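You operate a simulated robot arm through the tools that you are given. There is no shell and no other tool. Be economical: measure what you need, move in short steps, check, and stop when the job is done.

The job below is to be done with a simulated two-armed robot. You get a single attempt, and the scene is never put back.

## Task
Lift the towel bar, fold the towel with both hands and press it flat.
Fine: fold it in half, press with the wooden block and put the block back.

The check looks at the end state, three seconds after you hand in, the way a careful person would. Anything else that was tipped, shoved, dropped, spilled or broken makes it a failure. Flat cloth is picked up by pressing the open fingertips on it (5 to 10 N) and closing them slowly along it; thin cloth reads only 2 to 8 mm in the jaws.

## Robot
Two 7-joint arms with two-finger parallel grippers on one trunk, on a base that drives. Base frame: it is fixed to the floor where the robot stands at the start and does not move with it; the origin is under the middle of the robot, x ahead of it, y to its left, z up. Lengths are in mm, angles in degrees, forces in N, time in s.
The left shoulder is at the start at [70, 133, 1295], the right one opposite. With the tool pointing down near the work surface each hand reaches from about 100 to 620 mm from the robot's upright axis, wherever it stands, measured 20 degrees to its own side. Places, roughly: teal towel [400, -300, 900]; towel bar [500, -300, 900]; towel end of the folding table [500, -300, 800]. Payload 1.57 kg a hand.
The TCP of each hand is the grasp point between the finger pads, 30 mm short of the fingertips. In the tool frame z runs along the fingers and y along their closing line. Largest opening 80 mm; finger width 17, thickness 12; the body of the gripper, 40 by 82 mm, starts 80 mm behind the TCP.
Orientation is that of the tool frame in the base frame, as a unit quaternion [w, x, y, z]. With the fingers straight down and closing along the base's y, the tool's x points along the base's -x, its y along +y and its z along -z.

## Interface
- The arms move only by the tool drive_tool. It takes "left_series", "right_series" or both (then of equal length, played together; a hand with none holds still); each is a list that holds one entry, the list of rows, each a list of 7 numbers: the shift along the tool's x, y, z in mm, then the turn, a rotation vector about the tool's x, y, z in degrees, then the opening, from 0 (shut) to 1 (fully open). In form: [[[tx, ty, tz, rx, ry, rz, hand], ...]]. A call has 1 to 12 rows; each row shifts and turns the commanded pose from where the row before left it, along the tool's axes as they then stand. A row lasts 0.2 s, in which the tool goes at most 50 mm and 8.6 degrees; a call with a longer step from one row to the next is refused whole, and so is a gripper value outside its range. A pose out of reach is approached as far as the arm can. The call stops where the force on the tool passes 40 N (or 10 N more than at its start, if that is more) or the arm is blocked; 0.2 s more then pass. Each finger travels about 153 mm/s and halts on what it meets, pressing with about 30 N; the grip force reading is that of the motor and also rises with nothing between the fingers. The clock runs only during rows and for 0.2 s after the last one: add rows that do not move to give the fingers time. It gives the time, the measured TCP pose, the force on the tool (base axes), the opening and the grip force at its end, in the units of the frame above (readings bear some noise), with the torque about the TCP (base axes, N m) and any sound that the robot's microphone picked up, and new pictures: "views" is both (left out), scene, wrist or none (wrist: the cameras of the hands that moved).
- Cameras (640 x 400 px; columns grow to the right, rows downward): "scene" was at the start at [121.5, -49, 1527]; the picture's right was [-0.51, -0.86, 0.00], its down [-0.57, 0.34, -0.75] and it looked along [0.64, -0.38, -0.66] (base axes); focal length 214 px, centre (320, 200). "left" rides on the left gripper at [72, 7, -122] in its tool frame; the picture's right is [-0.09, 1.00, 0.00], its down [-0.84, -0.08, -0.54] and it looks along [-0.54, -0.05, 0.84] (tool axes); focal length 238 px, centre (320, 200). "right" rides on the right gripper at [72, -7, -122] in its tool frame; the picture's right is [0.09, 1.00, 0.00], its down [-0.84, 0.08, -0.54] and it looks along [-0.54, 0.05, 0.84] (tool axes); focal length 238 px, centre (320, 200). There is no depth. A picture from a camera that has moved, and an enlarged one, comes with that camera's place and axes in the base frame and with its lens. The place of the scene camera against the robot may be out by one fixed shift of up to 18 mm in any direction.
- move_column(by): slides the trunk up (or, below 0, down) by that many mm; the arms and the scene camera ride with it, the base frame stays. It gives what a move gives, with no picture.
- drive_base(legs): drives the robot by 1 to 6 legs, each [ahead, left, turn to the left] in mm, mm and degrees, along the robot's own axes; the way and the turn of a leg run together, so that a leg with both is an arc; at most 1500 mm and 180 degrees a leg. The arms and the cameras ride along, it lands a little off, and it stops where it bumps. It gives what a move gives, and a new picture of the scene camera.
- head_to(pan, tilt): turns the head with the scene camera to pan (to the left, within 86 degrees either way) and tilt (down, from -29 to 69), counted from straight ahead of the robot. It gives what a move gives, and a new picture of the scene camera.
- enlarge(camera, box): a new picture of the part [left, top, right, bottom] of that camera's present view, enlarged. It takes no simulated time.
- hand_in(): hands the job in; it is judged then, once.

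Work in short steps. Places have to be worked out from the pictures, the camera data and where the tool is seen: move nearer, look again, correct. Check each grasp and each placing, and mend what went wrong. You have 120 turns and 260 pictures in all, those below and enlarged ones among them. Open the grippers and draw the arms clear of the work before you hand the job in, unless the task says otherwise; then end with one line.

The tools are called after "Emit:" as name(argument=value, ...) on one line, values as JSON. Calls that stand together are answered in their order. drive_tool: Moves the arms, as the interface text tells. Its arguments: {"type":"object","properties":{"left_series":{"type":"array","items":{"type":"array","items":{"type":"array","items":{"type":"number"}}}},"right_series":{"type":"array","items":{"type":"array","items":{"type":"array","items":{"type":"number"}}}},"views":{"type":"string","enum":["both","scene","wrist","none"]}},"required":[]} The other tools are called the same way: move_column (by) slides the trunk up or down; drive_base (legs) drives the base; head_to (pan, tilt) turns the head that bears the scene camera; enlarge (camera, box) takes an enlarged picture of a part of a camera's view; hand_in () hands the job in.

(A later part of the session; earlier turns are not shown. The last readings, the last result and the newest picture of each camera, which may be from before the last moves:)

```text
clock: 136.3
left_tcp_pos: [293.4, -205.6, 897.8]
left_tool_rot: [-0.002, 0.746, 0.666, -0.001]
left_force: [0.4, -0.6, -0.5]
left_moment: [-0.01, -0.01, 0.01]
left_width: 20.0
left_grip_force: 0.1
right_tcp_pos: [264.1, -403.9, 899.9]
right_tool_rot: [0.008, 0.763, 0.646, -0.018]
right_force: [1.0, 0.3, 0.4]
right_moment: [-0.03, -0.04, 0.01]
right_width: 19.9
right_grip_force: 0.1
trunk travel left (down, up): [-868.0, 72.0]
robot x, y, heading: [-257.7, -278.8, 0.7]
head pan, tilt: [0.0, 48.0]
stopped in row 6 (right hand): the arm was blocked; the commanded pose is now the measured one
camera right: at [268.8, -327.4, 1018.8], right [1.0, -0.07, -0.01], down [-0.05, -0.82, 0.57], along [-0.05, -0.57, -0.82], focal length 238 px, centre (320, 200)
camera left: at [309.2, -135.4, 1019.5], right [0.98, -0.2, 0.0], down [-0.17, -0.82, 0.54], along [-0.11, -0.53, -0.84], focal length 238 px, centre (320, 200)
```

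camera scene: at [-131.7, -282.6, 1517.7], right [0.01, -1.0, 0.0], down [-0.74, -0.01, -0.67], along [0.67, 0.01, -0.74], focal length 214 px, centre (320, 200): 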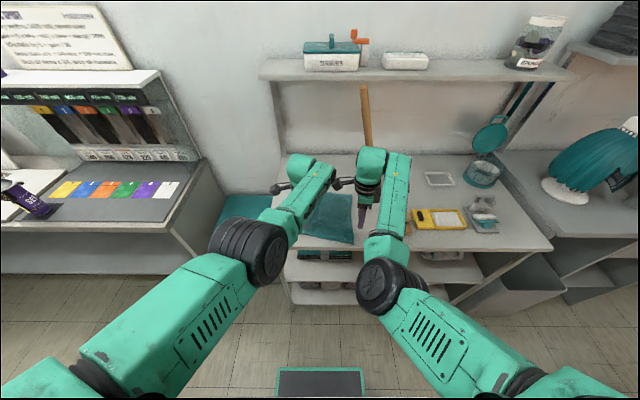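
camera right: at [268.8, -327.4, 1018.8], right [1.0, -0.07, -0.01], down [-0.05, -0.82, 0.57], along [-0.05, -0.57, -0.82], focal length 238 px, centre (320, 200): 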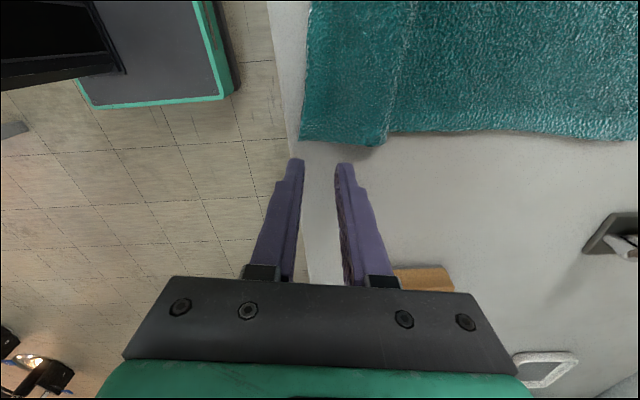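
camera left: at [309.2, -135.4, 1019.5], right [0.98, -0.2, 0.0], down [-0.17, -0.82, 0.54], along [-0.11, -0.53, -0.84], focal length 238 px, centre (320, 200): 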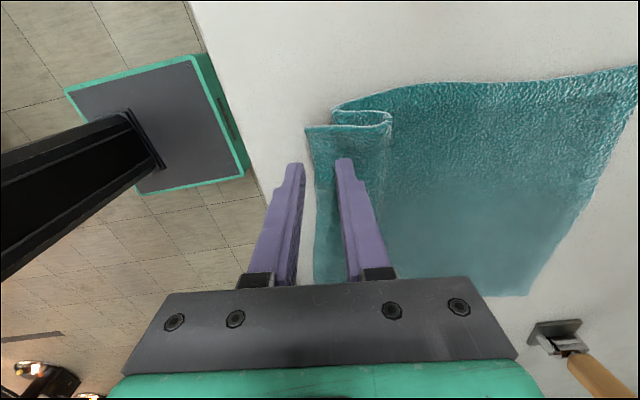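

Left straddles the hem well. The right is blocked near the torso; I back the base 25 mm and bring the hands forward again, right also inward.

Emit:
drive_base(legs=[[-25, 0, 0]])

Emit:
drive_tool(left_series=[[[-2, 12, 0, 0, 0, 0, 0.25], [-2, 12, 0, 0, 0, 0, 0.25], [0, 0, 0, 0, 0, 0, 0.25], [0, 0, 0, 0, 0, 0, 0.25], [0, 0, 0, 0, 0, 0, 0.25]]], right_series=[[[3, 12, 0, 0, 0, 0, 0.25], [10, 6, 0, 0, 0, 0, 0.25], [10, -1.5, 0, 0, 0, 0, 0.25], [10, -1.5, 0, 0, 0, 0, 0.25], [0, 0, 0, 0, 0, 0, 0.25]]], views="wrist")

```text
clock: 137.2
left_tcp_pos: [272.6, -206.2, 893.7]
left_tool_rot: [-0.002, 0.746, 0.666, -0.004]
left_force: [0.3, 0.3, -0.3]
left_moment: [0.01, 0.07, 0.0]
left_width: 20.0
left_grip_force: 0.1
right_tcp_pos: [243.1, -404.7, 897.1]
right_tool_rot: [0.007, 0.762, 0.647, -0.019]
right_force: [-0.6, -0.7, -0.7]
right_moment: [-0.01, 0.02, 0.0]
right_width: 20.1
right_grip_force: 0.1
trunk travel left (down, up): [-868.0, 72.0]
robot x, y, heading: [-284.3, -278.9, 0.3]
head pan, tilt: [0.0, 48.0]
camera scene: at [-149.2, -282.8, 1517.0], right [0.01, -1.0, 0.0], down [-0.75, -0.01, -0.67], along [0.67, 0.01, -0.75], focal length 214 px, centre (320, 200)
```

scene: 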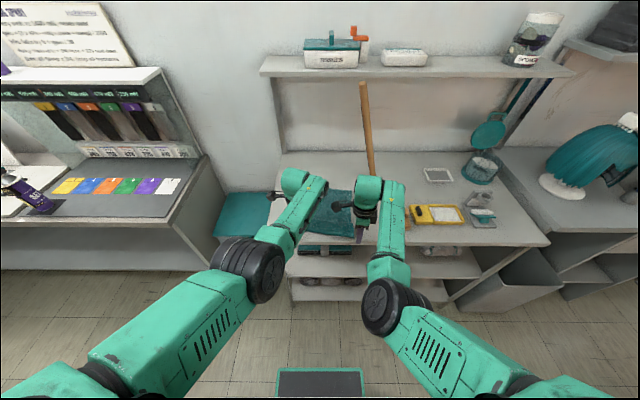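

```text
clock: 138.3
left_tcp_pos: [276.5, -213.1, 900.0]
left_tool_rot: [-0.002, 0.745, 0.667, -0.001]
left_force: [-0.1, -0.5, -0.4]
left_moment: [0.06, 0.02, 0.01]
left_width: 20.0
left_grip_force: 0.0
left hand out of reach, approached as far as the arm can: row 1, 2
right_tcp_pos: [259.5, -373.7, 897.6]
right_tool_rot: [0.008, 0.762, 0.647, -0.018]
right_force: [0.4, -0.9, -0.1]
right_moment: [-0.01, -0.01, -0.02]
right_width: 20.2
right_grip_force: 0.0
trunk travel left (down, up): [-868.0, 72.0]
robot x, y, heading: [-285.2, -277.7, 0.6]
head pan, tilt: [0.0, 48.0]
camera right: at [264.5, -297.0, 1016.4], right [1.0, -0.07, -0.01], down [-0.05, -0.82, 0.57], along [-0.05, -0.57, -0.82], focal length 238 px, centre (320, 200)
camera left: at [292.7, -142.4, 1022.0], right [0.98, -0.2, 0.0], down [-0.17, -0.82, 0.54], along [-0.11, -0.53, -0.84], focal length 238 px, centre (320, 200)
```

right: 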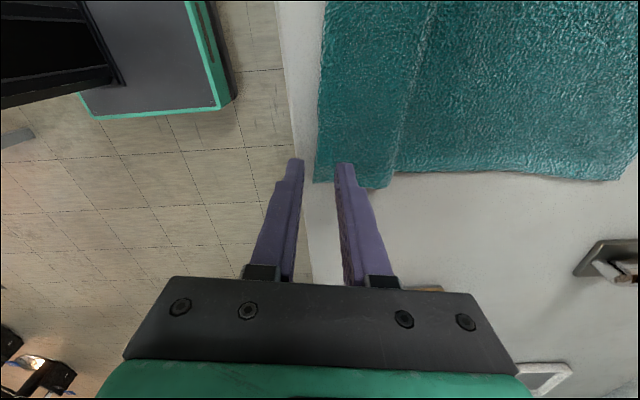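
left: 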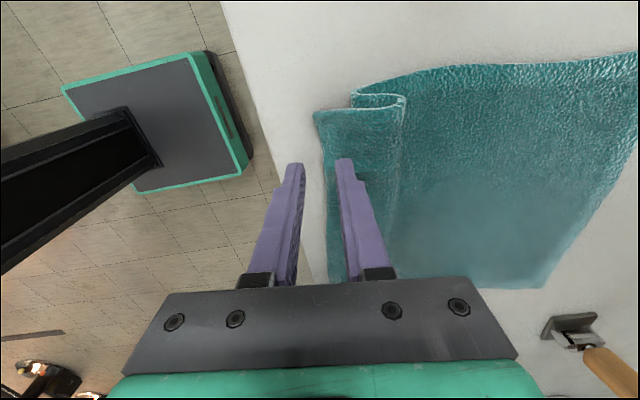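

Left is at its reach limit. I raise both hands 80 mm and lower the trunk 80 mm to gain horizontal reach.

Emit:
drive_tool(left_series=[[[0, 0, -40, 0, 0, 0, 0.25], [0, 0, -45, 0, 0, 0, 0.25]]], right_series=[[[0, 0, -40, 0, 0, 0, 0.25], [0, 0, -45, 0, 0, 0, 0.25]]], views="none")

Emit:
move_column(by=-80)

```text
clock: 138.9
left_tcp_pos: [275.4, -210.4, 986.0]
left_tool_rot: [-0.001, 0.745, 0.668, -0.003]
left_force: [0.2, -0.4, -0.4]
left_moment: [0.02, -0.01, 0.01]
left_width: 20.1
left_grip_force: 0.1
right_tcp_pos: [264.0, -379.7, 987.5]
right_tool_rot: [0.015, 0.766, 0.642, -0.018]
right_force: [0.6, 0.1, 0.7]
right_moment: [-0.03, 0.04, 0.0]
right_width: 20.1
right_grip_force: 0.0
trunk travel left (down, up): [-868.0, 72.0]
robot x, y, heading: [-285.3, -277.8, 0.6]
head pan, tilt: [0.0, 48.0]
```

```text
clock: 140.1
left_tcp_pos: [277.0, -211.6, 906.1]
left_tool_rot: [-0.001, 0.746, 0.666, -0.002]
left_force: [0.4, -0.5, -0.2]
left_moment: [-0.02, 0.0, 0.04]
left_width: 19.9
left_grip_force: 0.0
right_tcp_pos: [262.8, -381.2, 904.5]
right_tool_rot: [0.015, 0.766, 0.642, -0.02]
right_force: [-0.1, -0.3, -0.3]
right_moment: [-0.01, -0.01, 0.04]
right_width: 20.0
right_grip_force: 0.0
trunk travel left (down, up): [-788.0, 152.0]
robot x, y, heading: [-284.3, -278.2, 0.6]
head pan, tilt: [0.0, 48.0]
```

Now I set the final hem positions and go down close to contact.

Emit:
drive_tool(left_series=[[[4, 7, 0, 0, 0, 0, 0.25], [4, 7, 8, 0, 0, 0, 0.25], [0, 0, 8, 0, 0, 0, 0.25], [0, 0, 2, 0, 0, 0, 0.25], [0, 0, 0, 0, 0, 0, 0.25]]], right_series=[[[4.3, -4, 0, 0, 2.8, 0, 0.25], [0, 0, 8, 0, 0, 0, 0.25], [0, 0, 7, 0, 0, 0, 0.25], [0, 0, 2, 0, 0, 0, 0.25], [0, 0, 0, 0, 0, 0, 0.25]]], views="wrist")

```text
clock: 141.3
left_tcp_pos: [292.0, -205.1, 888.2]
left_tool_rot: [-0.001, 0.746, 0.666, -0.001]
left_force: [0.4, 0.6, 4.0]
left_moment: [-0.02, -0.09, 0.03]
left_width: 20.3
left_grip_force: 0.3
right_tcp_pos: [261.8, -378.9, 890.7]
right_tool_rot: [0.002, 0.768, 0.641, 0.0]
right_force: [1.0, 0.2, -0.3]
right_moment: [0.03, -0.01, 0.02]
right_width: 20.1
right_grip_force: 0.0
trunk travel left (down, up): [-788.0, 152.0]
robot x, y, heading: [-283.5, -278.1, 0.6]
head pan, tilt: [0.0, 48.0]
camera right: at [266.4, -306.0, 1011.2], right [1.0, -0.09, 0.0], down [-0.08, -0.83, 0.55], along [-0.05, -0.54, -0.84], focal length 238 px, centre (320, 200)
camera left: at [307.4, -135.6, 1010.1], right [0.98, -0.2, 0.0], down [-0.17, -0.82, 0.54], along [-0.11, -0.53, -0.84], focal length 238 px, centre (320, 200)
```

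right: 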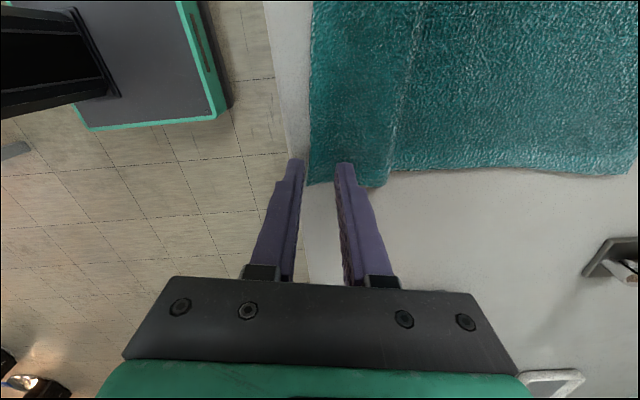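
left: 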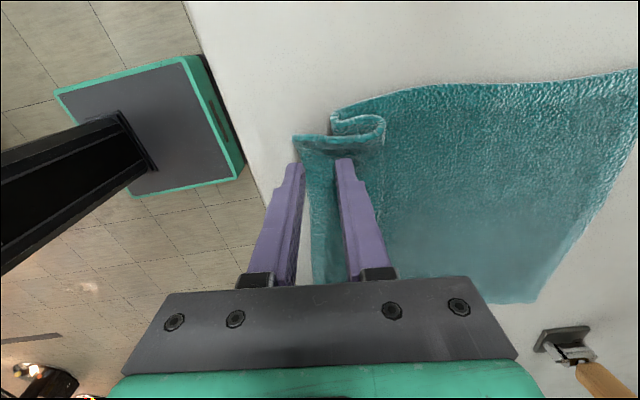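

Both straddle the hem. I press slightly more (left 1 mm, right 6 mm) and check forces.

Emit:
drive_tool(left_series=[[[0, 0, 1, 0, 0, 0, 0.25], [0, 0, 0.5, 0, 0, 0, 0.25], [0, 0, 0, 0, 0, 0, 0.25], [0, 0, 0, 0, 0, 0, 0.25], [0, 0, 0, 0, 0, 0, 0.25]]], right_series=[[[0, 0, 3, 0, 0, 0, 0.25], [0, 0, 1.5, 0, 0, 0, 0.25], [0, 0, 1, 0, 0, 0, 0.25], [0, 0, 1, 0, 0, 0, 0.25], [0, 0, 0, 0, 0, 0, 0.25]]], views="none")

```text
clock: 142.5
left_tcp_pos: [289.2, -206.6, 888.4]
left_tool_rot: [0.0, 0.745, 0.667, -0.001]
left_force: [0.0, -0.5, 4.7]
left_moment: [-0.06, -0.07, 0.01]
left_width: 19.7
left_grip_force: 0.1
right_tcp_pos: [258.3, -379.5, 884.2]
right_tool_rot: [0.003, 0.768, 0.641, 0.001]
right_force: [1.9, 2.2, 14.0]
right_moment: [0.06, -0.31, 0.03]
right_width: 20.6
right_grip_force: 0.1
trunk travel left (down, up): [-788.0, 152.0]
robot x, y, heading: [-285.7, -277.8, 0.4]
head pan, tilt: [0.0, 48.0]
```

I close both slowly, pressing the left a touch more.

Emit:
drive_tool(left_series=[[[0, 0, 2, 0, 0, 0, 0.25], [0, 0, 0, 0, 0, 0, 0.2], [0, 0, 0, 0, 0, 0, 0.15], [0, 0, 0, 0, 0, 0, 0.1], [0, 0, 0, 0, 0, 0, 0.05], [0, 0, 0, 0, 0, 0, 0], [0, 0, 0, 0, 0, 0, 0], [0, 0, 0, 0, 0, 0, 0]]], right_series=[[[0, 0, -0.7, 0, 0, 0, 0.25], [0, 0, 0, 0, 0, 0, 0.2], [0, 0, 0, 0, 0, 0, 0.15], [0, 0, 0, 0, 0, 0, 0.1], [0, 0, 0, 0, 0, 0, 0.05], [0, 0, 0, 0, 0, 0, 0], [0, 0, 0, 0, 0, 0, 0], [0, 0, 0, 0, 0, 0, 0]]], views="wrist")

```text
clock: 144.3
left_tcp_pos: [290.1, -207.2, 887.1]
left_tool_rot: [0.0, 0.745, 0.667, 0.001]
left_force: [4.5, -0.3, 17.1]
left_moment: [-0.05, -0.26, -0.01]
left_width: 0.2
left_grip_force: 21.0
right_tcp_pos: [258.8, -379.2, 882.4]
right_tool_rot: [0.002, 0.769, 0.64, -0.001]
right_force: [1.8, 0.0, 8.5]
right_moment: [-0.04, -0.09, 0.01]
right_width: 3.7
right_grip_force: 24.1
trunk travel left (down, up): [-788.0, 152.0]
robot x, y, heading: [-287.4, -279.9, 0.5]
head pan, tilt: [0.0, 48.0]
camera right: at [263.4, -307.1, 1004.2], right [1.0, -0.09, 0.0], down [-0.08, -0.83, 0.55], along [-0.05, -0.54, -0.84], focal length 238 px, centre (320, 200)
camera left: at [305.5, -135.7, 1008.4], right [0.98, -0.2, 0.0], down [-0.17, -0.82, 0.54], along [-0.11, -0.53, -0.84], focal length 238 px, centre (320, 200)
```

right: 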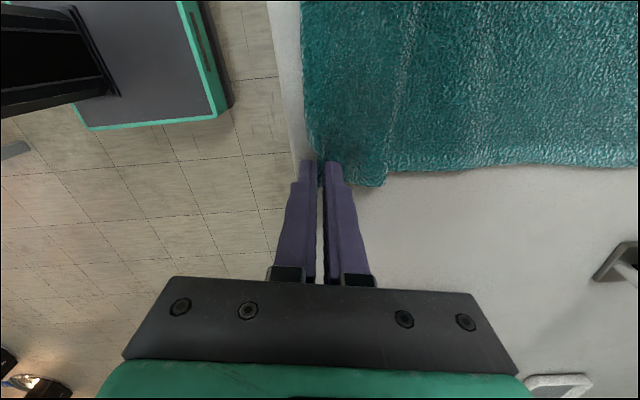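
left: 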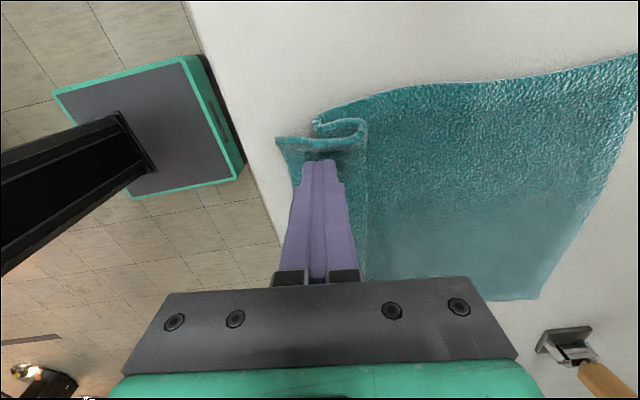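

Right holds (3.7 mm). The left missed: the hem slid to x≈268. I lift, shift −16 mm, and press again.

Emit:
drive_tool(left_series=[[[0, 0, -15, 0, 0, 0, 0], [-1, -8, 0, 0, 0, 0, 0.3], [-1, -8, 0, 0, 0, 0, 0.3], [0, 0, 8, 0, 0, 0, 0.3], [0, 0, 5, 0, 0, 0, 0.3], [0, 0, 2, 0, 0, 0, 0.3], [0, 0, 0, 0, 0, 0, 0.3]]], views="wrist")

```text
clock: 145.9
left_tcp_pos: [274.1, -205.3, 885.6]
left_tool_rot: [0.0, 0.745, 0.667, 0.0]
left_force: [0.5, 0.1, 12.4]
left_moment: [0.02, -0.3, 0.03]
left_width: 24.4
left_grip_force: 0.1
right_tcp_pos: [259.3, -380.0, 883.1]
right_tool_rot: [0.002, 0.768, 0.64, -0.001]
right_force: [1.3, -1.9, 8.9]
right_moment: [-0.05, -0.07, 0.0]
right_width: 3.8
right_grip_force: 24.8
trunk travel left (down, up): [-788.0, 152.0]
robot x, y, heading: [-281.9, -276.9, 0.3]
head pan, tilt: [0.0, 48.0]
camera left: at [289.5, -135.7, 1008.7], right [0.98, -0.2, 0.0], down [-0.17, -0.82, 0.54], along [-0.11, -0.53, -0.84], focal length 238 px, centre (320, 200)
```

left: 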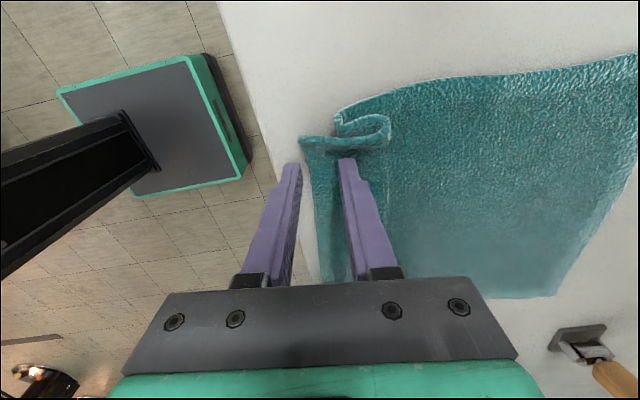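

I'd rather have both fingers on the strip so it must buckle: shift 12 mm inside, opened 15 mm, press and close slowly.

Emit:
drive_tool(left_series=[[[0, 0, -8, 0, 0, 0, 0.19], [1, 12, 0, 0, 0, 0, 0.19], [0, 0, 6, 0, 0, 0, 0.19], [0, 0, 2, 0, 0, 0, 0.19], [0, 0, 0, 0, 0, 0, 0.19], [0, 0, 0, 0, 0, 0, 0.15], [0, 0, 0, 0, 0, 0, 0.11], [0, 0, 0, 0, 0, 0, 0.07], [0, 0, 0, 0, 0, 0, 0.03], [0, 0, 0, 0, 0, 0, 0], [0, 0, 0, 0, 0, 0, 0], [0, 0, 0, 0, 0, 0, 0]]], views="wrist")

```text
clock: 148.5
left_tcp_pos: [284.9, -206.0, 886.8]
left_tool_rot: [0.0, 0.745, 0.667, -0.001]
left_force: [4.0, -1.1, 14.0]
left_moment: [-0.02, -0.21, -0.04]
left_width: 0.0
left_grip_force: 21.4
right_tcp_pos: [257.9, -380.0, 882.9]
right_tool_rot: [0.001, 0.768, 0.641, -0.002]
right_force: [-1.3, 0.2, 9.1]
right_moment: [0.02, 0.01, 0.05]
right_width: 3.6
right_grip_force: 24.5
trunk travel left (down, up): [-788.0, 152.0]
robot x, y, heading: [-286.6, -275.9, 0.7]
head pan, tilt: [0.0, 48.0]
camera left: at [301.1, -136.0, 1008.6], right [0.98, -0.2, 0.0], down [-0.17, -0.82, 0.54], along [-0.11, -0.53, -0.84], focal length 238 px, centre (320, 200)
```

left: 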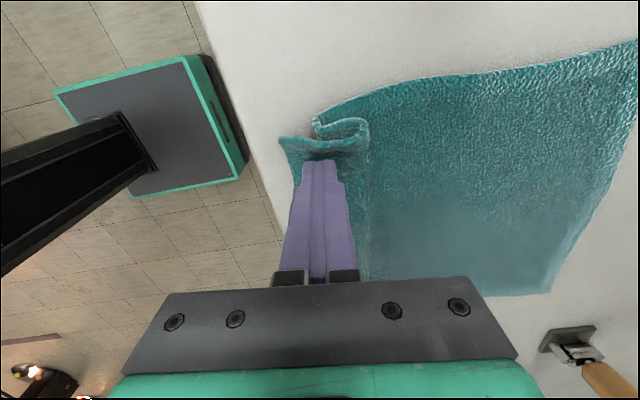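

The pleat's thickness keeps the outer finger off the table. I tilt the left hand 11° so the outer (−x) finger touches the table outside the hem, open 28 mm, and close again.

Emit:
drive_tool(left_series=[[[0, 0, -14, 0, 0, 0, 0.35], [-1, -8, 0, -5.5, 0, 0, 0.35], [-1, -8, 0, -5.5, 0, 0, 0.35], [0, 0, 10, 0, 0, 0, 0.35], [0, 0, 3, 0, 0, 0, 0.35], [0, 0, 1, 0, 0, 0, 0.35], [0, 0, 0, 0, 0, 0, 0.35]]], views="wrist")

```text
clock: 150.1
left_tcp_pos: [273.8, -206.4, 885.3]
left_tool_rot: [0.07, 0.742, 0.664, 0.063]
left_force: [-0.9, 0.4, 2.0]
left_moment: [-0.01, -0.02, 0.02]
left_width: 28.1
left_grip_force: 0.0
right_tcp_pos: [260.0, -380.2, 882.7]
right_tool_rot: [0.003, 0.768, 0.64, -0.001]
right_force: [-0.8, -1.0, 13.1]
right_moment: [-0.01, -0.02, 0.0]
right_width: 3.7
right_grip_force: 24.4
trunk travel left (down, up): [-788.0, 152.0]
robot x, y, heading: [-282.2, -277.1, 0.3]
head pan, tilt: [0.0, 48.0]
camera left: at [264.7, -133.3, 1006.3], right [0.96, -0.2, 0.19], down [-0.27, -0.81, 0.52], along [0.05, -0.55, -0.83], focal length 238 px, centre (320, 200)
```

left: 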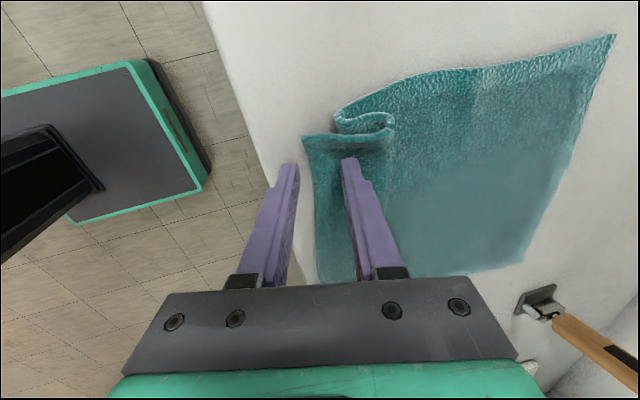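

Good geometry with light contact. I press 1.5 mm more and close.

Emit:
drive_tool(left_series=[[[0, 0, 1.2, 0, 0, 0, 0.35], [0, 0, 0.5, 0, 0, 0, 0.3], [0, 0, 0, 0, 0, 0, 0.25], [0, 0, 0, 0, 0, 0, 0.2], [0, 0, 0, 0, 0, 0, 0.15], [0, 0, 0, 0, 0, 0, 0.1], [0, 0, 0, 0, 0, 0, 0.05], [0, 0, 0, 0, 0, 0, 0], [0, 0, 0, 0, 0, 0, 0], [0, 0, 0, 0, 0, 0, 0]]], views="wrist")

```text
clock: 152.3
left_tcp_pos: [272.9, -207.1, 884.1]
left_tool_rot: [0.071, 0.742, 0.663, 0.064]
left_force: [2.3, -1.5, 7.1]
left_moment: [-0.01, -0.16, -0.05]
left_width: 2.6
left_grip_force: 24.2
right_tcp_pos: [258.6, -379.5, 882.5]
right_tool_rot: [0.003, 0.768, 0.641, -0.001]
right_force: [-0.3, 0.2, 11.1]
right_moment: [0.02, -0.04, -0.02]
right_width: 3.6
right_grip_force: 24.6
trunk travel left (down, up): [-788.0, 152.0]
robot x, y, heading: [-282.4, -276.6, 0.3]
head pan, tilt: [0.0, 48.0]
camera left: at [265.1, -133.6, 1004.9], right [0.96, -0.2, 0.19], down [-0.27, -0.81, 0.52], along [0.05, -0.55, -0.83], focal length 238 px, centre (320, 200)
```

left: 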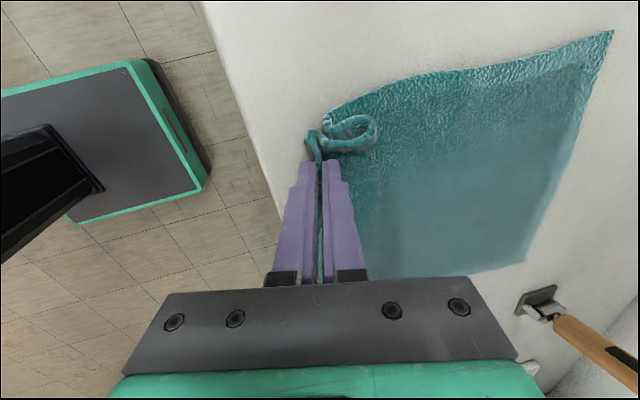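

Hem held on both sides (2.6 and 3.6 mm). I lift both 90 mm, untilting the left, to open the pleat in the air.

Emit:
drive_tool(left_series=[[[0, 2, -9.8, 2.2, 0, 0, 0], [0, 1.6, -9.9, 2.2, 0, 0, 0], [0, 1, -10, 2.2, 0, 0, 0], [0, 1, -10, 2.2, 0, 0, 0], [0, 2, -10, 2.2, 0, 0, 0], [0, 3, -10, 0, 0, 0, 0], [0, 4, -10, 0, 0, 0, 0], [0, 4, -10, 0, 0, 0, 0], [0, 4, -10, 0, 0, 0, 0], [0, 0, 0, 0, 0, 0, 0]]], right_series=[[[0, 1, -10, 0, 0, 0, 0], [0, 1, -10, 0, 0, 0, 0], [0, 1, -10, 0, 0, 0, 0], [0, 1, -10, 0, 0, 0, 0], [0, 2, -10, 0, 0, 0, 0], [0, 3, -10, 0, 0, 0, 0], [0, 4, -10, 0, 0, 0, 0], [0, 4, -10, 0, 0, 0, 0], [0, 4, -10, 0, 0, 0, 0], [0, 0, 0, 0, 0, 0, 0]]])

```text
clock: 154.5
left_tcp_pos: [291.8, -208.9, 972.4]
left_tool_rot: [-0.001, 0.745, 0.667, -0.002]
left_force: [-0.1, -0.3, 0.2]
left_moment: [-0.04, -0.06, -0.01]
left_width: 2.6
left_grip_force: 23.3
right_tcp_pos: [278.2, -370.2, 970.4]
right_tool_rot: [-0.008, 0.762, 0.648, 0.002]
right_force: [0.1, 0.1, 0.3]
right_moment: [0.01, 0.01, -0.01]
right_width: 3.8
right_grip_force: 24.0
trunk travel left (down, up): [-788.0, 152.0]
robot x, y, heading: [-283.1, -274.0, 0.6]
head pan, tilt: [0.0, 48.0]
camera scene: at [-156.5, -282.9, 1437.8], right [0.01, -1.0, 0.0], down [-0.74, -0.01, -0.67], along [0.67, 0.01, -0.74], focal length 214 px, centre (320, 200)
camera right: at [283.2, -298.7, 1093.2], right [1.0, -0.07, -0.01], down [-0.06, -0.85, 0.53], along [-0.04, -0.53, -0.85], focal length 238 px, centre (320, 200)
camera left: at [307.6, -138.2, 1094.5], right [0.98, -0.2, 0.0], down [-0.17, -0.82, 0.54], along [-0.11, -0.53, -0.84], focal length 238 px, centre (320, 200)
```

scene: 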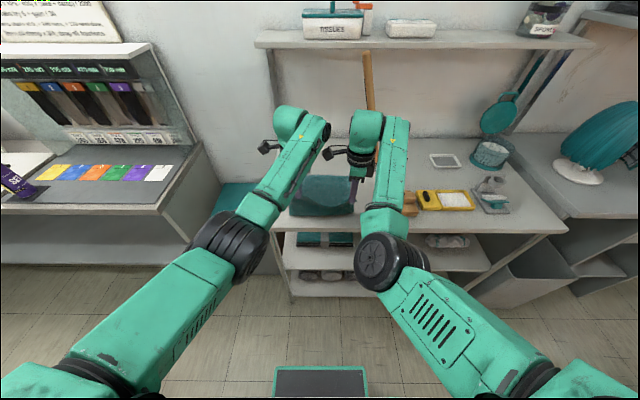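
right: 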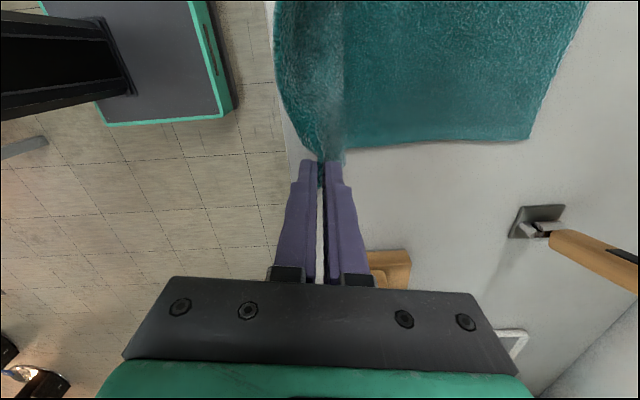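
left: 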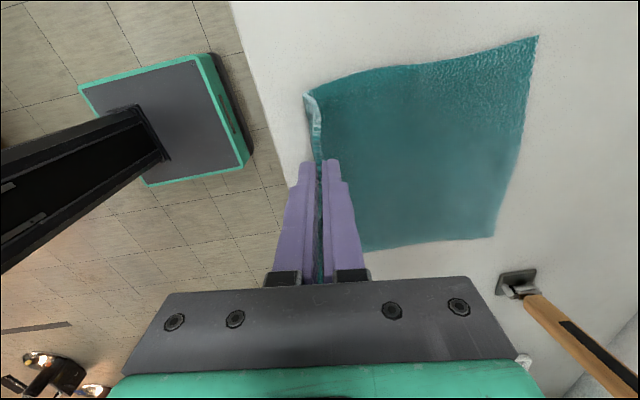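

The pleat is open and the hem hangs cleanly; far edge is straight at x≈489 (y −168…−390). Fold line will be x≈340. I drive forward 140 mm.

Emit:
drive_base(legs=[[140, 0, 0]])

Emit:
drive_tool(left_series=[[[0, 0, 10, 0, 0, 0, 0], [0, 0, 10, 0, 0, 0, 0], [0, 0, 10, 0, 0, 0, 0], [0, 0, 8, 0, 0, 0, 0], [0, 0, 0, 0, 0, 0, 0]]], right_series=[[[0, 3, 10, 0, 0, 0, 0], [0, 3, 10, 0, 0, 0, 0], [0, 4, 10, 0, 0, 0, 0], [0, 4, 8, 0, 0, 0, 0], [0, 0, 0, 0, 0, 0, 0]]], views="wrist")

```text
clock: 155.8
left_tcp_pos: [429.5, -207.3, 972.9]
left_tool_rot: [-0.001, 0.746, 0.666, -0.001]
left_force: [-0.1, 0.5, -0.2]
left_moment: [0.01, -0.08, -0.03]
left_width: 2.7
left_grip_force: 24.0
right_tcp_pos: [416.7, -369.9, 972.1]
right_tool_rot: [-0.007, 0.763, 0.647, 0.002]
right_force: [-0.5, 0.2, 0.0]
right_moment: [0.01, -0.02, 0.01]
right_width: 3.7
right_grip_force: 24.6
trunk travel left (down, up): [-788.0, 152.0]
robot x, y, heading: [-144.8, -276.7, 0.4]
head pan, tilt: [0.0, 48.0]
camera scene: at [-19.6, -281.5, 1438.1], right [0.01, -1.0, 0.0], down [-0.74, -0.01, -0.67], along [0.67, 0.01, -0.74], focal length 214 px, centre (320, 200)
```

scene: 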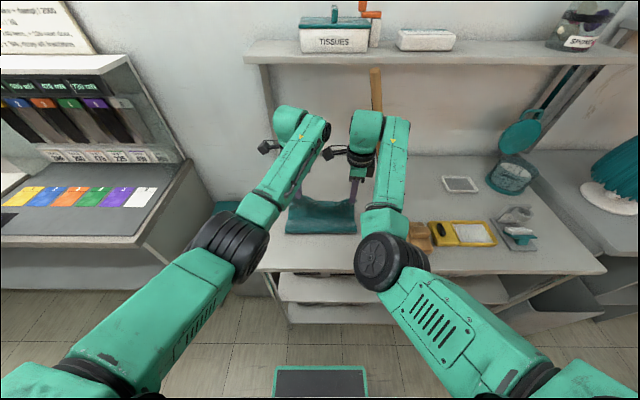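

```text
clock: 157.1
left_tcp_pos: [430.8, -206.8, 933.2]
left_tool_rot: [-0.001, 0.746, 0.666, 0.0]
left_force: [-0.5, 0.8, 1.4]
left_moment: [0.01, -0.08, 0.0]
left_width: 2.9
left_grip_force: 24.3
right_tcp_pos: [432.3, -370.9, 933.3]
right_tool_rot: [-0.006, 0.763, 0.647, 0.001]
right_force: [0.3, 0.5, 0.2]
right_moment: [0.0, 0.02, 0.02]
right_width: 4.1
right_grip_force: 25.0
trunk travel left (down, up): [-788.0, 152.0]
robot x, y, heading: [-147.3, -277.0, 0.7]
head pan, tilt: [0.0, 48.0]
camera right: at [436.1, -299.6, 1055.0], right [1.0, -0.07, -0.01], down [-0.06, -0.84, 0.53], along [-0.04, -0.53, -0.85], focal length 238 px, centre (320, 200)
camera left: at [446.8, -137.0, 1055.9], right [0.98, -0.2, 0.0], down [-0.17, -0.82, 0.54], along [-0.11, -0.53, -0.84], focal length 238 px, centre (320, 200)
```

right: 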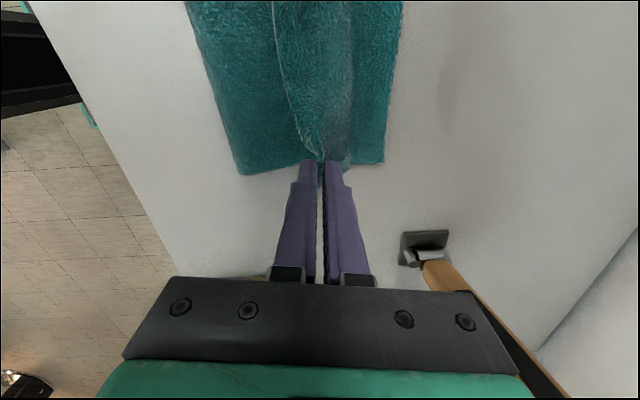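
left: 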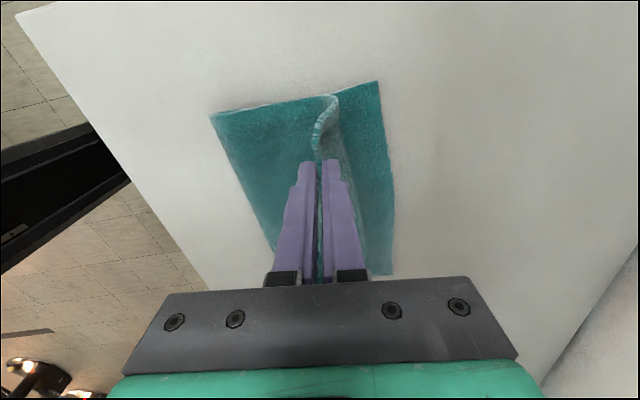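

Layers line up in y (left corner −166 vs −168; right ≈ −390). Base forward 45 mm, then arms 8 mm forward and down to lay the hem on the far edge (x≈486).

Emit:
drive_base(legs=[[46, 0, 0]])

Emit:
drive_tool(left_series=[[[0, 2, 8, 0, 0, 0, 0], [0, 2, 8, 0, 0, 0, 0], [0, 2, 10, 0, 0, 0, 0], [0, 2, 10, 0, 0, 0, 0], [0, 1, 6, 0, 0, 0, 0], [0, 0, 0, 0, 0, 0, 0]]], right_series=[[[0, 2, 8, 0, 0, 0, 0], [0, 2, 8, 0, 0, 0, 0], [0, 2, 10, 0, 0, 0, 0], [0, 2, 10, 0, 0, 0, 0], [0, 1, 6, 0, 0, 0, 0], [0, 0, 0, 0, 0, 0, 0]]], views="wrist")

```text
clock: 158.0
left_tcp_pos: [472.2, -207.4, 937.1]
left_tool_rot: [0.0, 0.745, 0.667, 0.0]
left_force: [0.2, 0.4, 0.6]
left_moment: [-0.02, -0.07, -0.01]
left_width: 2.6
left_grip_force: 24.1
right_tcp_pos: [472.1, -369.9, 935.2]
right_tool_rot: [-0.006, 0.763, 0.647, 0.003]
right_force: [-0.4, -0.2, 0.1]
right_moment: [0.02, -0.01, -0.02]
right_width: 3.5
right_grip_force: 24.5
trunk travel left (down, up): [-788.0, 152.0]
robot x, y, heading: [-99.0, -274.1, 0.7]
head pan, tilt: [0.0, 48.0]
camera scene: at [22.1, -281.2, 1438.5], right [0.01, -1.0, 0.0], down [-0.74, -0.01, -0.67], along [0.67, 0.01, -0.74], focal length 214 px, centre (320, 200)
```

scene: 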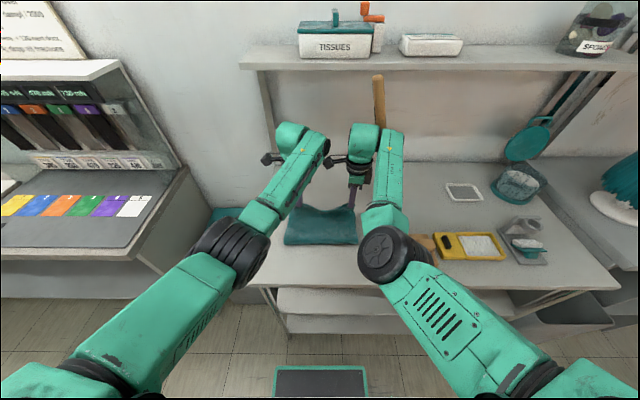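

```text
clock: 159.4
left_tcp_pos: [485.4, -208.7, 891.3]
left_tool_rot: [0.0, 0.746, 0.666, -0.001]
left_force: [-0.2, -0.2, 1.1]
left_moment: [-0.03, -0.02, 0.02]
left_width: 2.6
left_grip_force: 23.7
right_tcp_pos: [485.9, -372.1, 890.6]
right_tool_rot: [-0.007, 0.762, 0.648, 0.002]
right_force: [0.2, -0.1, 0.1]
right_moment: [0.0, 0.02, -0.01]
right_width: 3.7
right_grip_force: 24.9
trunk travel left (down, up): [-788.0, 152.0]
robot x, y, heading: [-101.1, -274.5, 0.5]
head pan, tilt: [0.0, 48.0]
camera right: at [489.9, -300.9, 1013.0], right [1.0, -0.07, -0.01], down [-0.06, -0.84, 0.53], along [-0.04, -0.53, -0.85], focal length 238 px, centre (320, 200)
camera left: at [500.1, -138.0, 1014.2], right [0.98, -0.2, 0.0], down [-0.17, -0.82, 0.54], along [-0.11, -0.53, -0.84], focal length 238 px, centre (320, 200)
```

right: 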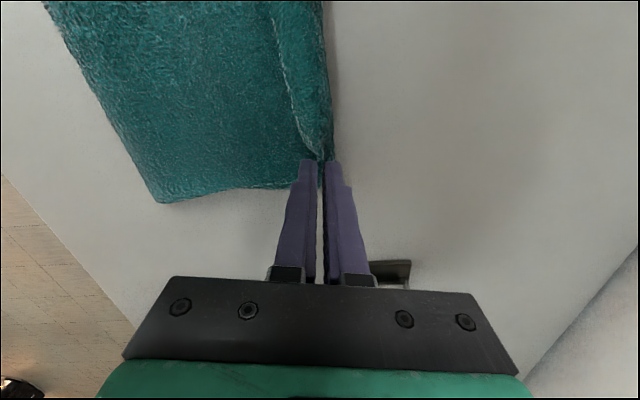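
left: 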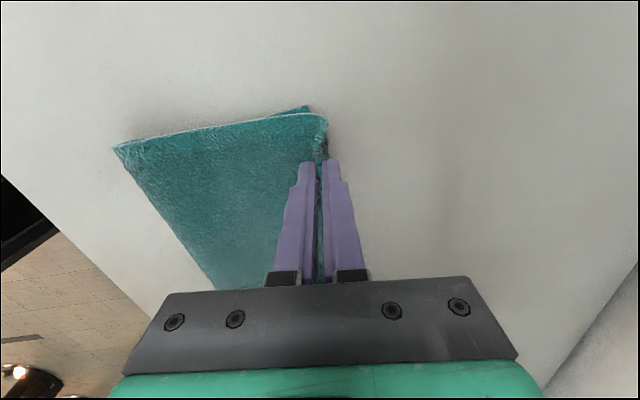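

The fold lies well on the far edge. I move 6 mm further, lower to the cloth and open both, then lift straight up.

Emit:
drive_tool(left_series=[[[0, 6, 2, 0, 0, 0, 0], [0, 0, 2, 0, 0, 0, 0], [0, 0, 0, 0, 0, 0, 0], [0, 0, 0, 0, 0, 0, 0.12], [0, 0, 0, 0, 0, 0, 0.2], [0, 0, 0, 0, 0, 0, 0.2], [0, 0, -15, 0, 0, 0, 0.2], [0, 0, -30, 0, 0, 0, 0.2], [0, 0, -40, 0, 0, 0, 0.2], [0, 0, 0, 0, 0, 0, 0.2]]], right_series=[[[0, 6, 2, 0, 0, 0, 0], [0, 0, 2, 0, 0, 0, 0], [0, 0, 0, 0, 0, 0, 0], [0, 0, 0, 0, 0, 0, 0.12], [0, 0, 0, 0, 0, 0, 0.2], [0, 0, 0, 0, 0, 0, 0.2], [0, 0, -15, 0, 0, 0, 0.2], [0, 0, -30, 0, 0, 0, 0.2], [0, 0, -40, 0, 0, 0, 0.2], [0, 0, 0, 0, 0, 0, 0.2]]], views="wrist")

```text
clock: 161.6
left_tcp_pos: [486.9, -206.5, 974.5]
left_tool_rot: [-0.001, 0.745, 0.667, -0.001]
left_force: [-0.1, -0.7, -0.5]
left_moment: [0.0, -0.01, 0.01]
left_width: 16.2
left_grip_force: 0.1
left hand out of reach, approached as far as the arm can: row 1
right_tcp_pos: [492.1, -374.0, 972.0]
right_tool_rot: [-0.007, 0.763, 0.646, 0.001]
right_force: [-0.3, 0.2, 0.1]
right_moment: [0.01, 0.04, -0.01]
right_width: 16.2
right_grip_force: 0.0
trunk travel left (down, up): [-788.0, 152.0]
robot x, y, heading: [-96.4, -275.4, 0.6]
head pan, tilt: [0.0, 48.0]
camera right: at [497.1, -303.1, 1093.6], right [1.0, -0.07, -0.01], down [-0.06, -0.85, 0.53], along [-0.05, -0.53, -0.85], focal length 238 px, centre (320, 200)
camera left: at [502.3, -136.6, 1097.3], right [0.98, -0.2, 0.0], down [-0.17, -0.82, 0.54], along [-0.11, -0.53, -0.84], focal length 238 px, centre (320, 200)
```

right: 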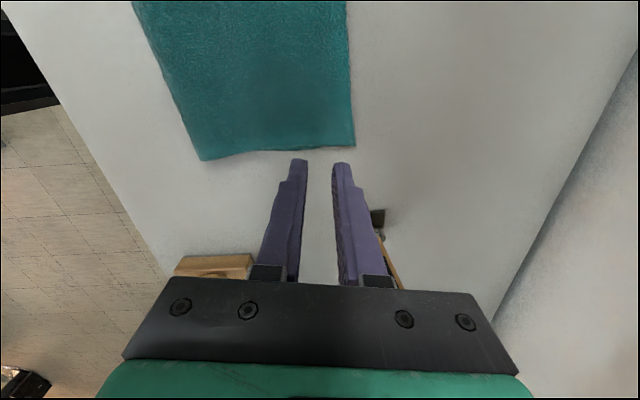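
left: 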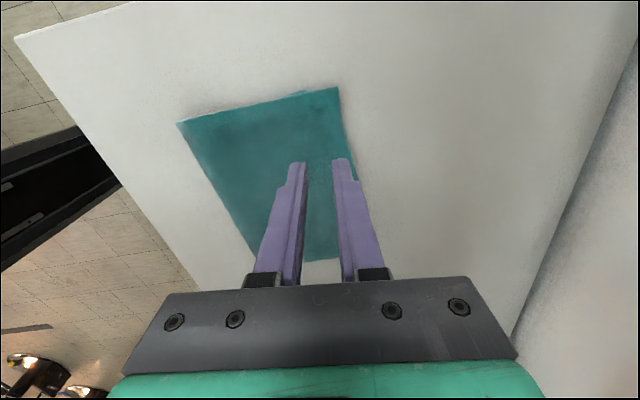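

Excellent: the towel is neatly folded in half, about x 345–495. Next the block: I withdraw the left hand and bring the right over the knob near (346,-580).

Emit:
drive_tool(left_series=[[[0, 0, -30, 0, 0, 0, 0.2], [0, -30, -10, 0, 0, 0, 0.2], [10, -40, 0, 0, 0, 0, 0.2], [20, -40, 0, 0, 0, 0, 0.2], [30, -30, 0, 0, 0, 0, 0.2], [30, 0, 0, 0, 0, 0, 0.2], [0, 0, 0, 0, 0, 0, 0.2], [0, 0, 0, 0, 0, 0, 0.2]]], right_series=[[[-7.6, -40, -20, 0, 0, 0, 0.5], [-7.6, -46, 0, 0, 0, 0, 0.7], [-7.6, -46, 0, 0, 0, 0, 0.9], [-40.4, 6.6, 0, 0, 0, 0, 0.9], [-40.4, 6.6, 0, 0, 0, 0, 0.9], [-40.4, 6.6, 0, 0, 0, 0, 0.9], [-40.4, 6.6, 0, 0, 0, 0, 0.9], [-40.4, 6.6, 0, 0, 0, 0, 0.9]]])

```text
clock: 163.4
left_tcp_pos: [355.6, -103.1, 1015.4]
left_tool_rot: [-0.001, 0.746, 0.666, -0.001]
left_force: [-0.5, 0.5, 0.5]
left_moment: [0.0, 0.0, -0.02]
left_width: 16.2
left_grip_force: 0.1
left hand out of reach, approached as far as the arm can: row 2
right_tcp_pos: [416.4, -576.2, 936.3]
right_tool_rot: [-0.008, 0.762, 0.648, 0.002]
right_force: [0.0, -0.7, -0.4]
right_moment: [0.02, -0.02, 0.01]
right_width: 71.8
right_grip_force: 0.0
right hand out of reach, approached as far as the arm can: row 1, 2, 3
trunk travel left (down, up): [-788.0, 152.0]
robot x, y, heading: [-100.5, -273.6, 0.2]
head pan, tilt: [0.0, 48.0]
camera scene: at [28.2, -282.1, 1437.8], right [0.01, -1.0, 0.0], down [-0.74, -0.01, -0.67], along [0.67, 0.01, -0.74], focal length 214 px, centre (320, 200)
camera right: at [421.1, -506.1, 1059.3], right [1.0, -0.07, -0.01], down [-0.06, -0.85, 0.53], along [-0.04, -0.53, -0.85], focal length 238 px, centre (320, 200)
camera left: at [371.1, -32.8, 1137.1], right [0.98, -0.2, 0.0], down [-0.17, -0.82, 0.54], along [-0.11, -0.53, -0.84], focal length 238 px, centre (320, 200)
```

scene: 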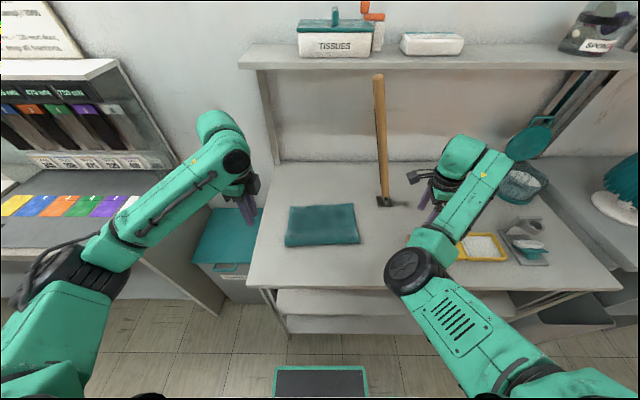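
right: 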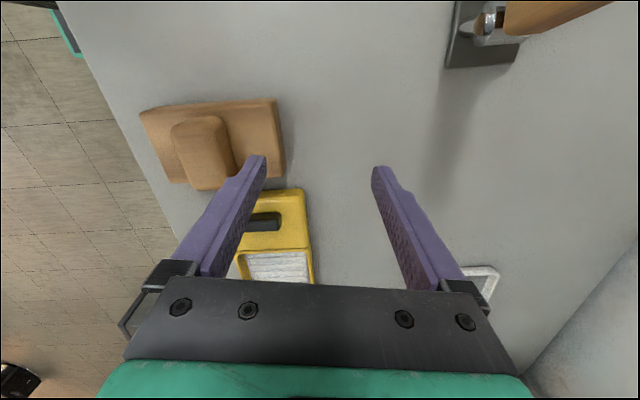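
left: 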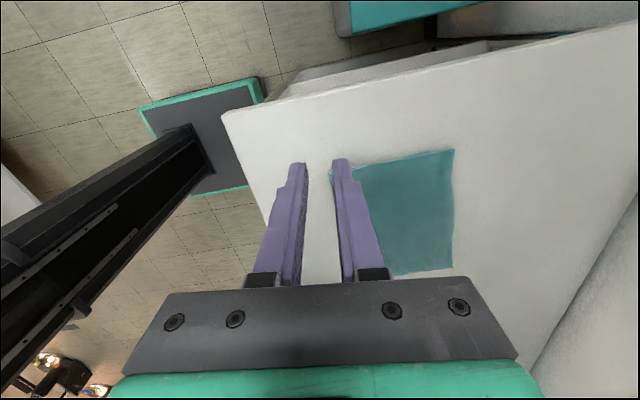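

The right camera puts the block at x 279–385, y −533…−601, knob centre ≈ (332,-564). I back the base 70 mm so the right arm has room, raise and centre over the knob.

Emit:
drive_base(legs=[[-70, 0, 0]])

Emit:
drive_tool(right_series=[[[0, 0, -30, 0, 0, 0, 0.8], [8, -15, 0, 0, 0, 0, 0.8], [0, 0, 0, 0, 0, 0, 0.8]]], views="wrist")

```text
clock: 164.4
left_tcp_pos: [283.7, -102.0, 1015.5]
left_tool_rot: [0.0, 0.746, 0.666, 0.0]
left_force: [-0.7, 0.9, 0.8]
left_moment: [-0.01, -0.03, -0.02]
left_width: 16.0
left_grip_force: 0.1
right_tcp_pos: [345.8, -576.8, 938.5]
right_tool_rot: [-0.006, 0.763, 0.647, 0.002]
right_force: [1.9, -1.4, 3.3]
right_moment: [-0.02, 0.03, 0.02]
right_width: 70.6
right_grip_force: 0.0
trunk travel left (down, up): [-788.0, 152.0]
robot x, y, heading: [-169.5, -277.4, 0.8]
head pan, tilt: [0.0, 48.0]
camera scene: at [-44.2, -280.2, 1438.2], right [0.01, -1.0, 0.0], down [-0.74, -0.01, -0.67], along [0.67, 0.0, -0.74], focal length 214 px, centre (320, 200)
```

scene: 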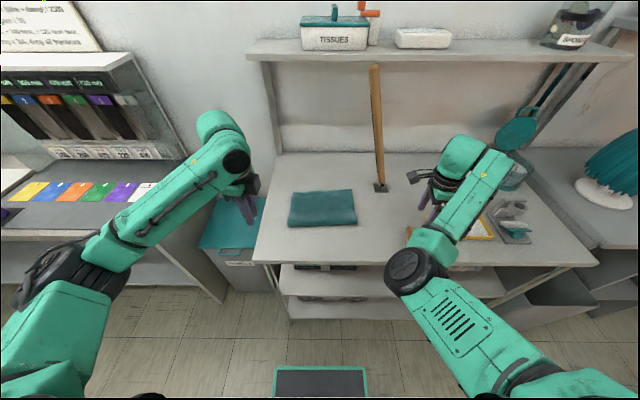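

```text
clock: 165.2
left_tcp_pos: [285.6, -104.7, 1015.1]
left_tool_rot: [-0.001, 0.746, 0.666, -0.002]
left_force: [-0.4, 0.6, -0.2]
left_moment: [-0.02, 0.02, -0.01]
left_width: 16.0
left_grip_force: 0.1
right_tcp_pos: [333.5, -568.0, 966.6]
right_tool_rot: [-0.006, 0.763, 0.646, 0.002]
right_force: [-0.4, 0.3, -0.4]
right_moment: [-0.02, -0.02, 0.0]
right_width: 63.9
right_grip_force: 0.1
trunk travel left (down, up): [-788.0, 152.0]
robot x, y, heading: [-175.6, -273.5, 0.5]
head pan, tilt: [0.0, 48.0]
camera right: at [337.9, -496.6, 1089.5], right [1.0, -0.07, -0.01], down [-0.06, -0.84, 0.53], along [-0.04, -0.53, -0.85], focal length 238 px, centre (320, 200)
```

right: 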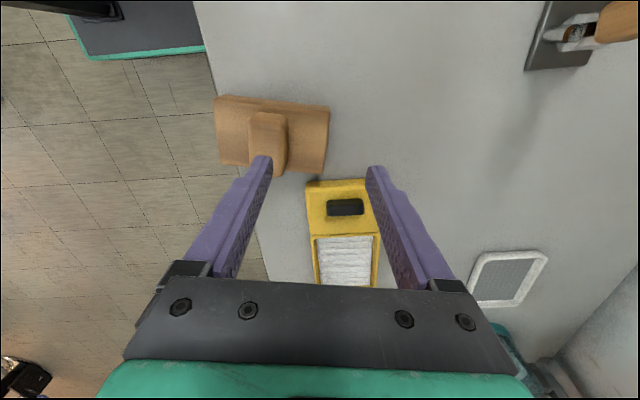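

The finger brushed the knob during the base move: the block slid to about centre (289,-561), turned −9°, near the table edge (its home was (332,-567), square). I centre over the knob, well above it.

Emit:
drive_tool(right_series=[[[0, -22, 0, 0, 0, 0, 0.85], [0, -23, 0, 0, 0, 0, 0.85], [0, 0, 0, 0, 0, 0, 0.85]]], views="wrist")

```text
clock: 166.0
left_tcp_pos: [285.4, -103.7, 1014.3]
left_tool_rot: [-0.001, 0.745, 0.667, -0.002]
left_force: [-0.4, 0.2, -0.8]
left_moment: [0.0, -0.02, -0.03]
left_width: 15.8
left_grip_force: 0.0
right_tcp_pos: [301.8, -571.7, 961.0]
right_tool_rot: [-0.004, 0.764, 0.645, 0.001]
right_force: [0.4, 0.4, -0.7]
right_moment: [-0.01, 0.02, -0.01]
right_width: 68.3
right_grip_force: 0.1
right hand out of reach, approached as far as the arm can: row 2
trunk travel left (down, up): [-788.0, 152.0]
robot x, y, heading: [-169.4, -275.6, 0.5]
head pan, tilt: [0.0, 48.0]
camera right: at [304.9, -500.0, 1082.8], right [1.0, -0.08, 0.0], down [-0.06, -0.84, 0.54], along [-0.04, -0.53, -0.84], focal length 238 px, centre (320, 200)
```

right: 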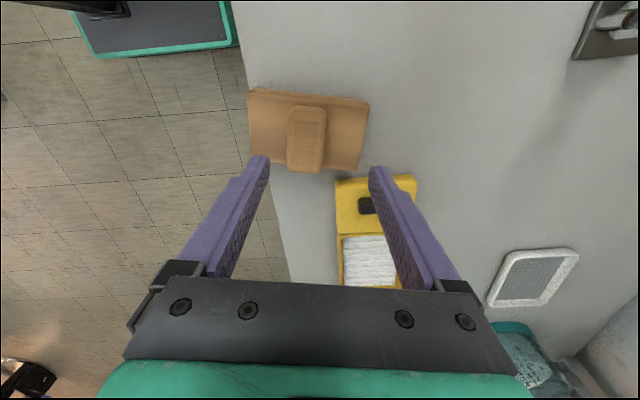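

Reach-limited; I back the base 40 mm (fingertips well above the knob), then centre on (289,-560).

Emit:
drive_base(legs=[[-40, 0, 0]])

Emit:
drive_tool(right_series=[[[8, 13, 0, 0, 0, 0, 0.85], [8, 12, 0, 0, 0, 0, 0.85], [0, 0, 0, 0, 0, 0, 0.85]]], views="wrist")

```text
clock: 166.8
left_tcp_pos: [251.7, -103.4, 1012.2]
left_tool_rot: [-0.002, 0.745, 0.667, -0.003]
left_force: [-0.5, -0.6, -0.3]
left_moment: [0.02, 0.06, 0.0]
left_width: 15.8
left_grip_force: 0.0
right_tcp_pos: [265.1, -572.4, 957.3]
right_tool_rot: [-0.006, 0.764, 0.646, -0.003]
right_force: [1.3, -0.8, 0.4]
right_moment: [0.01, 0.06, -0.02]
right_width: 67.9
right_grip_force: 0.0
trunk travel left (down, up): [-788.0, 152.0]
robot x, y, heading: [-207.3, -279.7, 0.5]
head pan, tilt: [0.0, 48.0]
camera scene: at [-74.3, -282.1, 1437.1], right [0.01, -1.0, 0.0], down [-0.75, -0.01, -0.67], along [0.67, 0.01, -0.75], focal length 214 px, centre (320, 200)
```

scene: 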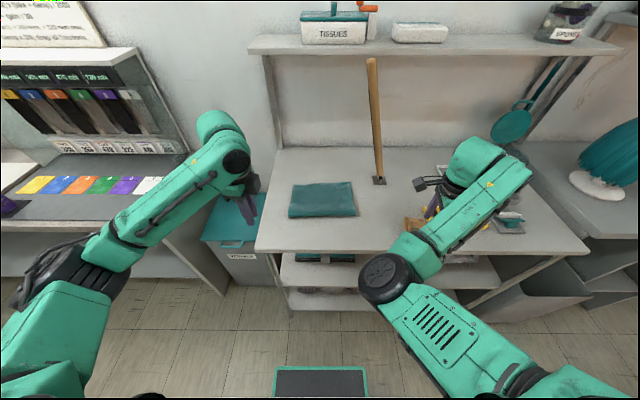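

```text
clock: 167.7
left_tcp_pos: [245.7, -103.6, 1016.7]
left_tool_rot: [-0.001, 0.746, 0.666, 0.0]
left_force: [0.2, -0.6, -0.2]
left_moment: [-0.01, -0.02, 0.01]
left_width: 16.0
left_grip_force: 0.0
right_tcp_pos: [288.2, -561.1, 959.8]
right_tool_rot: [-0.003, 0.764, 0.646, 0.001]
right_force: [-0.6, 0.0, 0.0]
right_moment: [0.01, -0.01, -0.02]
right_width: 68.0
right_grip_force: 0.0
trunk travel left (down, up): [-788.0, 152.0]
robot x, y, heading: [-208.1, -276.5, 0.5]
head pan, tilt: [0.0, 48.0]
camera right: at [291.3, -488.4, 1082.4], right [1.0, -0.08, 0.0], down [-0.06, -0.84, 0.54], along [-0.04, -0.54, -0.84], focal length 238 px, centre (320, 200)
```

right: 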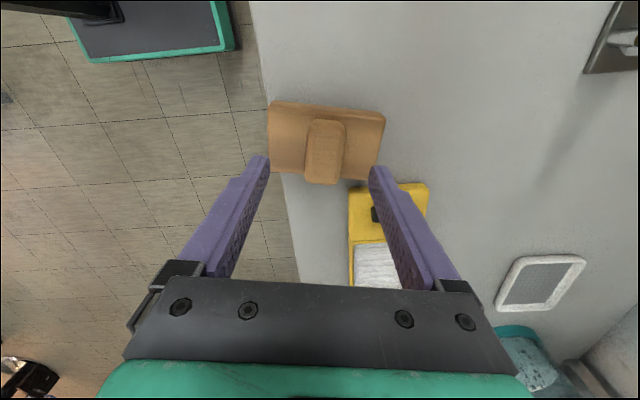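

Centred on the knob. I descend to z≈910, then close on it.

Emit:
drive_tool(right_series=[[[0, 1, 15, 0, 0, 0, 0.8], [0, 0, 15, 0, 0, 0, 0.8], [0, 0, 12, 0, 0, 0, 0.8], [0, 0, 7, 0, 0, 0, 0.8], [0, 0, 0, 0, 0, 0, 0.6], [0, 0, 0, 0, 0, 0, 0.4], [0, 0, 0, 0, 0, 0, 0.3], [0, 0, 0, 0, 0, 0, 0.2], [0, 0, 0, 0, 0, 0, 0.2]]], views="wrist")

```text
clock: 169.7
left_tcp_pos: [246.4, -102.4, 1014.1]
left_tool_rot: [0.0, 0.745, 0.667, -0.002]
left_force: [-0.3, 0.4, 0.2]
left_moment: [0.01, 0.0, 0.02]
left_width: 15.9
left_grip_force: 0.0
right_tcp_pos: [288.9, -562.0, 910.7]
right_tool_rot: [-0.003, 0.764, 0.645, -0.001]
right_force: [2.7, -0.1, 3.0]
right_moment: [0.15, -0.57, -0.08]
right_width: 29.9
right_grip_force: 30.1
trunk travel left (down, up): [-788.0, 152.0]
robot x, y, heading: [-209.5, -271.5, 0.3]
head pan, tilt: [0.0, 48.0]
camera right: at [293.2, -489.8, 1032.5], right [1.0, -0.08, 0.0], down [-0.06, -0.84, 0.54], along [-0.05, -0.54, -0.84], focal length 238 px, centre (320, 200)
```

right: 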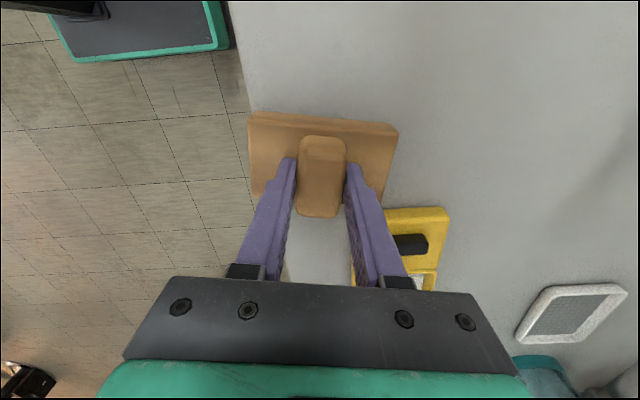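

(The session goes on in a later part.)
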